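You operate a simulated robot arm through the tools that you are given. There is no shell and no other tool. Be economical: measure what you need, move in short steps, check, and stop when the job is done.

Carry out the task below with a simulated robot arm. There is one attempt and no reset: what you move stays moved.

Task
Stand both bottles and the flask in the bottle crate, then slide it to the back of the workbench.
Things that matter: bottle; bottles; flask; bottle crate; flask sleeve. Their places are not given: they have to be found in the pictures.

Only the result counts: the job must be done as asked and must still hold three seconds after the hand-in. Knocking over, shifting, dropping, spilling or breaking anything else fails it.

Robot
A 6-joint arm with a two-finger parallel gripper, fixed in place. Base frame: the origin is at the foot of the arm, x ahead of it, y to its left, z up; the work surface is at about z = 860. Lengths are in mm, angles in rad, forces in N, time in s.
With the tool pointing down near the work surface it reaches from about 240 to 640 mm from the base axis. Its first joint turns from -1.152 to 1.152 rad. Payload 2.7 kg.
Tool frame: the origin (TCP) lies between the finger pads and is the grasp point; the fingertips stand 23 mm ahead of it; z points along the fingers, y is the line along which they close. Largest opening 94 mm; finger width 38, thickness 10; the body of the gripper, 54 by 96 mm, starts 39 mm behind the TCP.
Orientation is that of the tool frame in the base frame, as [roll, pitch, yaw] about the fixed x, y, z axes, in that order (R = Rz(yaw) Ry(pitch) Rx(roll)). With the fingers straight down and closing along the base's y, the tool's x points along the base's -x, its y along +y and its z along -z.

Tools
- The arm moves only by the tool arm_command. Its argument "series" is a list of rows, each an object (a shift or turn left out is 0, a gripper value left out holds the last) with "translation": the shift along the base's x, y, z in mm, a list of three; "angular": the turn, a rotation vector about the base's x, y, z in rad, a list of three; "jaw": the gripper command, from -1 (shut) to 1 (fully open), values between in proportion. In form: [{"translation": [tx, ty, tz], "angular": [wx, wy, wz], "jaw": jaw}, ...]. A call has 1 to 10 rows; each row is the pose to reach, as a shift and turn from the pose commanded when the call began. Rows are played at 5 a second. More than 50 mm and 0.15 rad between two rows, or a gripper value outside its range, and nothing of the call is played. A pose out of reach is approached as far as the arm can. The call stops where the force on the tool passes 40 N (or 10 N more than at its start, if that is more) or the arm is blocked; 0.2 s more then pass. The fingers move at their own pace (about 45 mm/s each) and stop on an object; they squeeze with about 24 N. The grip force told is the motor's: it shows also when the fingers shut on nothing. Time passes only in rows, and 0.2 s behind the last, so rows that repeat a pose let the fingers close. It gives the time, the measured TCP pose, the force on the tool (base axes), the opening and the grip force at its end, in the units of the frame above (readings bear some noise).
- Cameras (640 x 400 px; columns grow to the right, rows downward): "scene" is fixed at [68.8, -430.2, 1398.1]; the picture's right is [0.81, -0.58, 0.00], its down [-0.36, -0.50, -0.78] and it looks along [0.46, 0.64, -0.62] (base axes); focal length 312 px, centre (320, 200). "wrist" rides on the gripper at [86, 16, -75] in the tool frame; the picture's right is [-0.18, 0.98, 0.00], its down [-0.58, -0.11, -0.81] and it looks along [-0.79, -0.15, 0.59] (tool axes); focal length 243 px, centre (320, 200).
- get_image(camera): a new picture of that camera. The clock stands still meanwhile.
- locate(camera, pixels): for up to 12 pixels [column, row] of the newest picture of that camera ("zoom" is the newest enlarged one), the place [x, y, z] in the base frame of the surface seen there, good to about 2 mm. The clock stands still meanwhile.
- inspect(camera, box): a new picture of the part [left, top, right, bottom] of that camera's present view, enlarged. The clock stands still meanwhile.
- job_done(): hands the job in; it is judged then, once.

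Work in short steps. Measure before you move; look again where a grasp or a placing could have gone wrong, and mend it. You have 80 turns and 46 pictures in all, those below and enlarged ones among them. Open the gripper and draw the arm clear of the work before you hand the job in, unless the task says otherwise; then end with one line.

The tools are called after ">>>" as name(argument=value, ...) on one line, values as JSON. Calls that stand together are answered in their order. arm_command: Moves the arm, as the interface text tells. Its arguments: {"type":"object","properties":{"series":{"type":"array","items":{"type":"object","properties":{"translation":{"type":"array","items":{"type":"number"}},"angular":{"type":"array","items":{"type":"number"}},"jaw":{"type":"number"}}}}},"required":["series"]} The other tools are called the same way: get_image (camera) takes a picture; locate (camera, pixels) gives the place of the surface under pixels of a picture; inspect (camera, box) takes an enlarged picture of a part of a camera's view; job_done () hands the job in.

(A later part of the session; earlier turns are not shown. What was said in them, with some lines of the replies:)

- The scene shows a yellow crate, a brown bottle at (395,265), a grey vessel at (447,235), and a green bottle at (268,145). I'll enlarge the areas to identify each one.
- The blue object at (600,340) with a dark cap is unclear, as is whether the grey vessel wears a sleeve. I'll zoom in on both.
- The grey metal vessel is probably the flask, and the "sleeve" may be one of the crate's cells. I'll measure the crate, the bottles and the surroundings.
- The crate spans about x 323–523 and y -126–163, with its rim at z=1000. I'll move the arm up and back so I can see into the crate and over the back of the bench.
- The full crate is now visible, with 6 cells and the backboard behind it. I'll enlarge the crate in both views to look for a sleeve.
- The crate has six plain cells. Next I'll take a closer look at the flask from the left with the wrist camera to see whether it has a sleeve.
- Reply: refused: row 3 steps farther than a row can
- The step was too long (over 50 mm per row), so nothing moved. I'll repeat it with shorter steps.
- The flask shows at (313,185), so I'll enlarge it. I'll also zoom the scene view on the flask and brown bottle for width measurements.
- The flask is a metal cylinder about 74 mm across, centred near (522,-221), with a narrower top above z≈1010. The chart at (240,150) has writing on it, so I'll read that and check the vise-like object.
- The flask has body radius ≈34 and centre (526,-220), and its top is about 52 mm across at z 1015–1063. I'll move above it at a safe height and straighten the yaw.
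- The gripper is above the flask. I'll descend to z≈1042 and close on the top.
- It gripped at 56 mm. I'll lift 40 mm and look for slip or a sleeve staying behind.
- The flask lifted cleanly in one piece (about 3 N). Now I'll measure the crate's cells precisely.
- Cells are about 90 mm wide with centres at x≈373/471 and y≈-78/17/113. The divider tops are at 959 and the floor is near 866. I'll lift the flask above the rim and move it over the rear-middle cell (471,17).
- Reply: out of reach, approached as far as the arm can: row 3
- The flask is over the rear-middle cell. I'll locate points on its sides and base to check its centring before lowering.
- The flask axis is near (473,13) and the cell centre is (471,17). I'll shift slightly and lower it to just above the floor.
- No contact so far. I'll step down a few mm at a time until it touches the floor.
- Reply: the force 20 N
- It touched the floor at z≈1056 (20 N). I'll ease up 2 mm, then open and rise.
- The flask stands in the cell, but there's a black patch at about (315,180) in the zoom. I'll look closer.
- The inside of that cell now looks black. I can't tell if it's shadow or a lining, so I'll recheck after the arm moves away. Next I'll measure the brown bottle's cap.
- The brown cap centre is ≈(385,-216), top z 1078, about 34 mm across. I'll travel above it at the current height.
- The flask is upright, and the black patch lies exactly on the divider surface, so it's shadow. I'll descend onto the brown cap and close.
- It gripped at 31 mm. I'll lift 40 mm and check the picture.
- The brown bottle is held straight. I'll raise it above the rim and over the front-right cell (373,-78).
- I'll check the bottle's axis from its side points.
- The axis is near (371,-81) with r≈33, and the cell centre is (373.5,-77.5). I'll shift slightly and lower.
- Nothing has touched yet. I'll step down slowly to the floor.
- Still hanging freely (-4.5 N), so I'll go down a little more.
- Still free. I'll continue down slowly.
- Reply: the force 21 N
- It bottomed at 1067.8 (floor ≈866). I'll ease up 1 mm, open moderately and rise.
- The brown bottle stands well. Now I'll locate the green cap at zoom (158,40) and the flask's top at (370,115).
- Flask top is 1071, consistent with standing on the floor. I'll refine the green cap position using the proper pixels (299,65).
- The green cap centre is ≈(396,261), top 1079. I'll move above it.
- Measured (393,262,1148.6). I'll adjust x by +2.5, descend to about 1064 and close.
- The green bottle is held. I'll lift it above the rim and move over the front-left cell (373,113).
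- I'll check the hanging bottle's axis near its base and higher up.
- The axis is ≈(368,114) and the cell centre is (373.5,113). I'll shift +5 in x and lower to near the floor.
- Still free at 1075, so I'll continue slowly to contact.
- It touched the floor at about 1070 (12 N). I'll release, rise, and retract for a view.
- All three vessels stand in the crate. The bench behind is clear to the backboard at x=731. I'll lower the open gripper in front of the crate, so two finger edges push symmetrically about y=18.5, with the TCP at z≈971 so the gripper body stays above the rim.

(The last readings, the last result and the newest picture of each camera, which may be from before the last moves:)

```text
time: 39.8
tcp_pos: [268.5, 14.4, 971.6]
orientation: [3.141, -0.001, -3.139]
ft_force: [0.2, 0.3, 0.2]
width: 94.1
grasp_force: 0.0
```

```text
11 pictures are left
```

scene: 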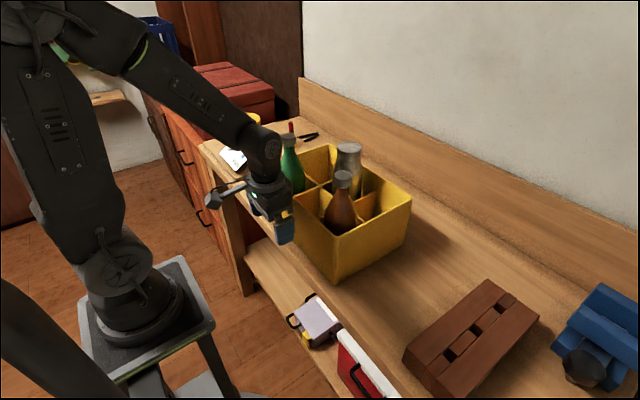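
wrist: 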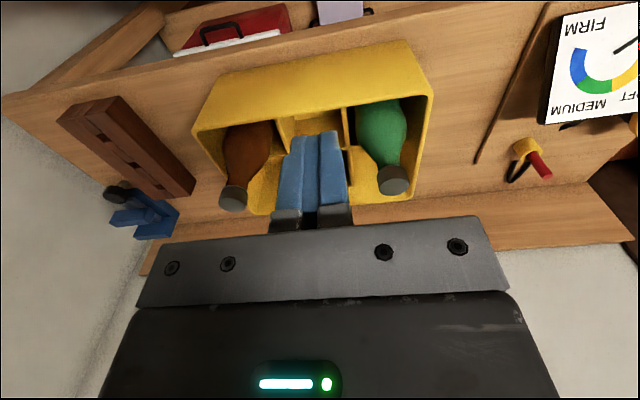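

The gripper is in place. I'll move forward to contact (expected at TCP x≈304) and push slowly.

>>> arm_command(series=[{"translation": [12, 3, 0]}, {"translation": [22, 3, 0]}, {"translation": [30, 3, 0]}, {"translation": [34, 3, 0]}, {"translation": [38, 3, 0]}, {"translation": [42, 3, 0]}, {"translation": [46, 3, 0]}, {"translation": [51, 3, 0]}])

>>> locate(camera="scene", pixels=[[335, 237], [411, 197]])

```text
time: 41.6
tcp_pos: [317.6, 20.4, 970.4]
orientation: [3.141, -0.001, -3.141]
ft_force: [-10.6, -2.0, 4.7]
width: 94.2
grasp_force: 0.0
```

```text
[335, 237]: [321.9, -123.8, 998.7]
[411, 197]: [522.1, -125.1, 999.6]
```

The crate is sliding with about 10 N of push. I'll continue 70 mm at modest speed.

>>> arm_command(series=[{"translation": [5, 0, 0]}, {"translation": [12, 0, 0]}, {"translation": [20, 0, 0]}, {"translation": [28, 0, 0]}, {"translation": [36, 0, 0]}, {"translation": [44, 0, 0]}, {"translation": [52, 0, 0]}, {"translation": [60, 0, 0]}, {"translation": [66, 0, 0]}, {"translation": [70, 0, 0]}])

>>> get_image(camera="scene")

```text
time: 43.8
tcp_pos: [388.4, 19.3, 970.7]
orientation: [3.14, 0.0, -3.14]
ft_force: [-8.2, 0.5, 3.3]
width: 94.0
grasp_force: 0.1
```

```text
10 pictures are left
```

scene: 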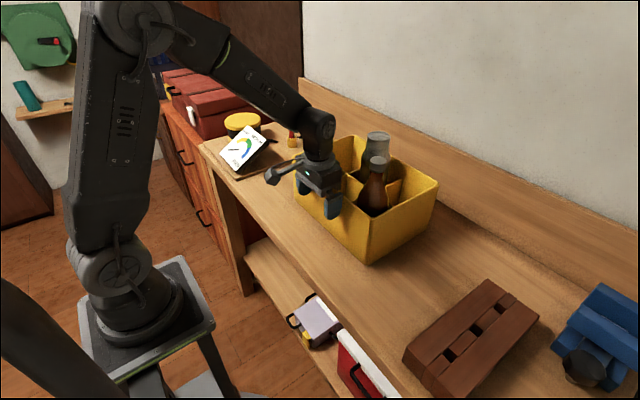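

The crate is moving straight. I'll measure its corners, then continue.

>>> locate(camera="scene", pixels=[[436, 182], [368, 224], [371, 255], [296, 168], [352, 137]])

>>> arm_command(series=[{"translation": [5, 0, 0]}, {"translation": [12, 0, 0]}, {"translation": [20, 0, 0]}, {"translation": [28, 0, 0]}, {"translation": [36, 0, 0]}, {"translation": [44, 0, 0]}, {"translation": [52, 0, 0]}, {"translation": [60, 0, 0]}, {"translation": [66, 0, 0]}, {"translation": [70, 0, 0]}])

>>> get_image(camera="scene")

```text
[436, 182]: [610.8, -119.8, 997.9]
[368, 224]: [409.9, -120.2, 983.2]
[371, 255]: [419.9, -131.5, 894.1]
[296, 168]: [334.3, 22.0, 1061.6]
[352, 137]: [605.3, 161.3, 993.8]
```

```text
time: 46.0
tcp_pos: [460.2, 18.9, 971.2]
orientation: [-3.139, 0.0, -3.14]
ft_force: [-9.5, -0.1, 1.9]
width: 93.8
grasp_force: 0.1
```

```text
9 pictures are left
```

scene: 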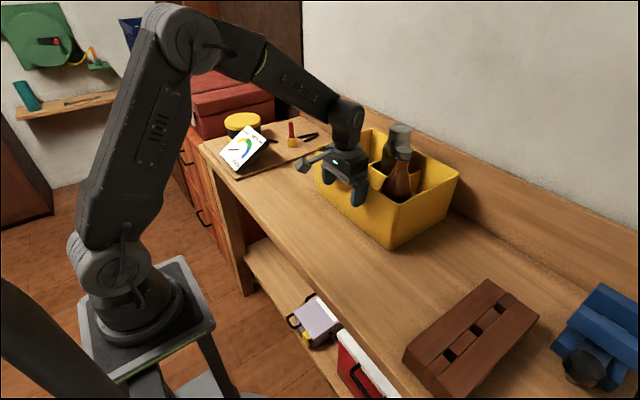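

>>> locate(camera="scene", pixels=[[457, 173], [458, 170], [391, 217], [374, 130], [480, 190], [392, 240], [320, 160]])

```text
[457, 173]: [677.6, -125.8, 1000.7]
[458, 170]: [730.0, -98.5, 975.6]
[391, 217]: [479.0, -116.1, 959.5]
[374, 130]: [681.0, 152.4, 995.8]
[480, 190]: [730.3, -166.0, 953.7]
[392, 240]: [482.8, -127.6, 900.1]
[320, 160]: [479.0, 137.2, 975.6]
```

The crate's back is at x≈680, leaving a gap of about 50 mm to the backboard. I'll push 44 mm, then creep to contact.

>>> arm_command(series=[{"translation": [5, 0, 0]}, {"translation": [12, 0, 0]}, {"translation": [20, 0, 0]}, {"translation": [27, 0, 0]}, {"translation": [34, 0, 0]}, {"translation": [39, 0, 0]}, {"translation": [43, 0, 0]}, {"translation": [45, 0, 0]}])

>>> arm_command(series=[{"translation": [1, 0, 0]}, {"translation": [2, 0, 0]}, {"translation": [3, 0, 0]}, {"translation": [4, 0, 0]}])

>>> get_image(camera="scene")

```text
time: 47.8
tcp_pos: [502.3, 19.9, 971.0]
orientation: [-3.141, -0.004, 3.14]
ft_force: [-30.9, 3.9, 12.6]
width: 93.8
grasp_force: 0.0
```

```text
time: 48.2
tcp_pos: [503.0, 20.1, 972.9]
orientation: [-3.141, -0.009, 3.141]
ft_force: [-15.9, 0.8, 7.2]
width: 94.1
grasp_force: 0.0
stopped in row 2: the force on the tool passed its limit (the readings are from after the stop); the commanded pose is now the measured one
```

```text
8 pictures are left
```

scene: 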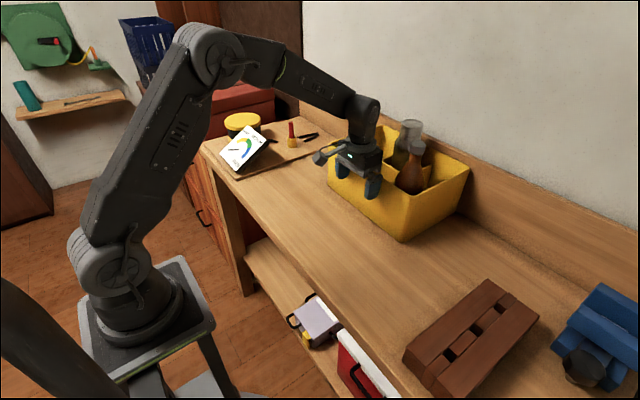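

The force rose at x≈503, so the crate has met the backboard. I'll back off straight along -x, rise, and look.

>>> arm_command(series=[{"translation": [-6, 0, 0]}, {"translation": [-30, 0, 0]}, {"translation": [-70, 0, 10]}, {"translation": [-110, 0, 35]}, {"translation": [-145, 0, 70]}, {"translation": [-180, 0, 105]}, {"translation": [-215, 10, 140]}, {"translation": [-240, 30, 175]}, {"translation": [-250, 50, 210]}, {"translation": [-250, 60, 220]}])

>>> inspect(camera="scene", box=[300, 90, 500, 250])

>>> get_image(camera="wrist")

```text
refused: row 7 steps farther than a row can; nothing moved
```

```text
2.50 times, centred on (400, 170) of scene
```

zoom: 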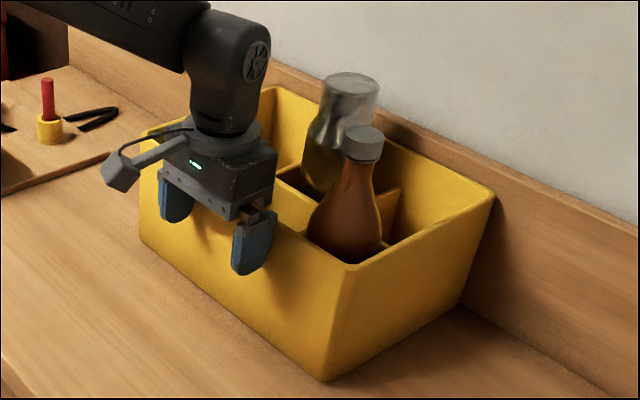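

```text
6 pictures are left
```

wrist: 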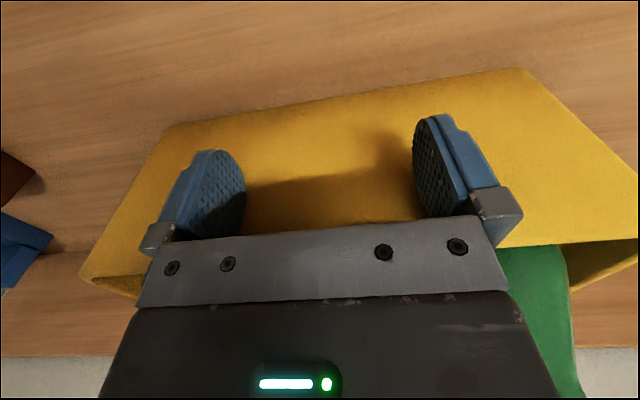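

A row was too long, so I'll retry the retreat with shorter steps.

>>> arm_command(series=[{"translation": [-6, 0, 0]}, {"translation": [-30, 0, 0]}, {"translation": [-70, 0, 10]}, {"translation": [-105, 0, 35]}, {"translation": [-135, 0, 70]}, {"translation": [-165, 0, 105]}, {"translation": [-195, 10, 140]}, {"translation": [-215, 30, 175]}, {"translation": [-225, 50, 210]}, {"translation": [-225, 50, 215]}])

>>> inspect(camera="scene", box=[300, 90, 500, 250])

>>> locate(camera="zoom", pixels=[[492, 190], [475, 300], [352, 268], [325, 375], [148, 240], [145, 140], [265, 92], [350, 85], [365, 135], [515, 180], [520, 320], [480, 310]])

```text
time: 50.5
tcp_pos: [277.0, 69.0, 1186.7]
orientation: [3.141, -0.009, 3.141]
ft_force: [-0.2, 0.8, -0.1]
width: 93.9
grasp_force: 0.0
```

```text
2.50 times, centred on (400, 170) of scene
```

zoom: 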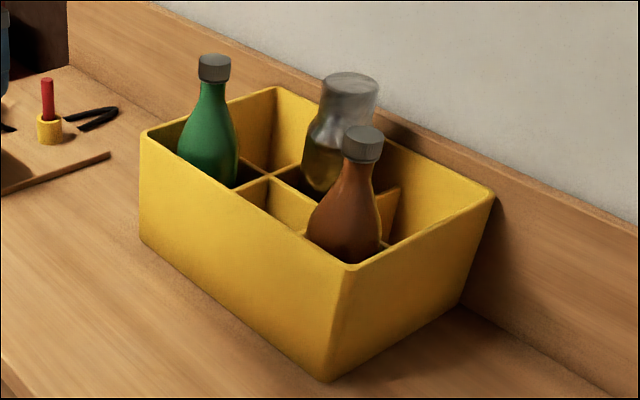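

```text
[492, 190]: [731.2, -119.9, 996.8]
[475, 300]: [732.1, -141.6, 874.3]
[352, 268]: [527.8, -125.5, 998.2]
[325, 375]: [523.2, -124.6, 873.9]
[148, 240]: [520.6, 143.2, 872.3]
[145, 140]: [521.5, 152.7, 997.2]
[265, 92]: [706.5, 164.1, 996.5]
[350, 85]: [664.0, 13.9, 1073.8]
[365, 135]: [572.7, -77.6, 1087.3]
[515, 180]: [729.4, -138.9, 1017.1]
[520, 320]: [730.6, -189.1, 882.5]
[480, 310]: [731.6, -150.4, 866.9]
```

The crate sits level against the backboard (rim z≈997 at all corners, rear edge x≈727–731). All three vessels stand in it, and the arm is clear with the gripper open, so I'm handing in.

>>> job_done()

```text
The job is handed in.
```

Both bottles and the flask are standing in the crate, and the crate has been slid back against the backboard. I handed the job in with the gripper open and the arm clear. I never found a separate flask sleeve; the flask lifted and went into the crate as one piece.
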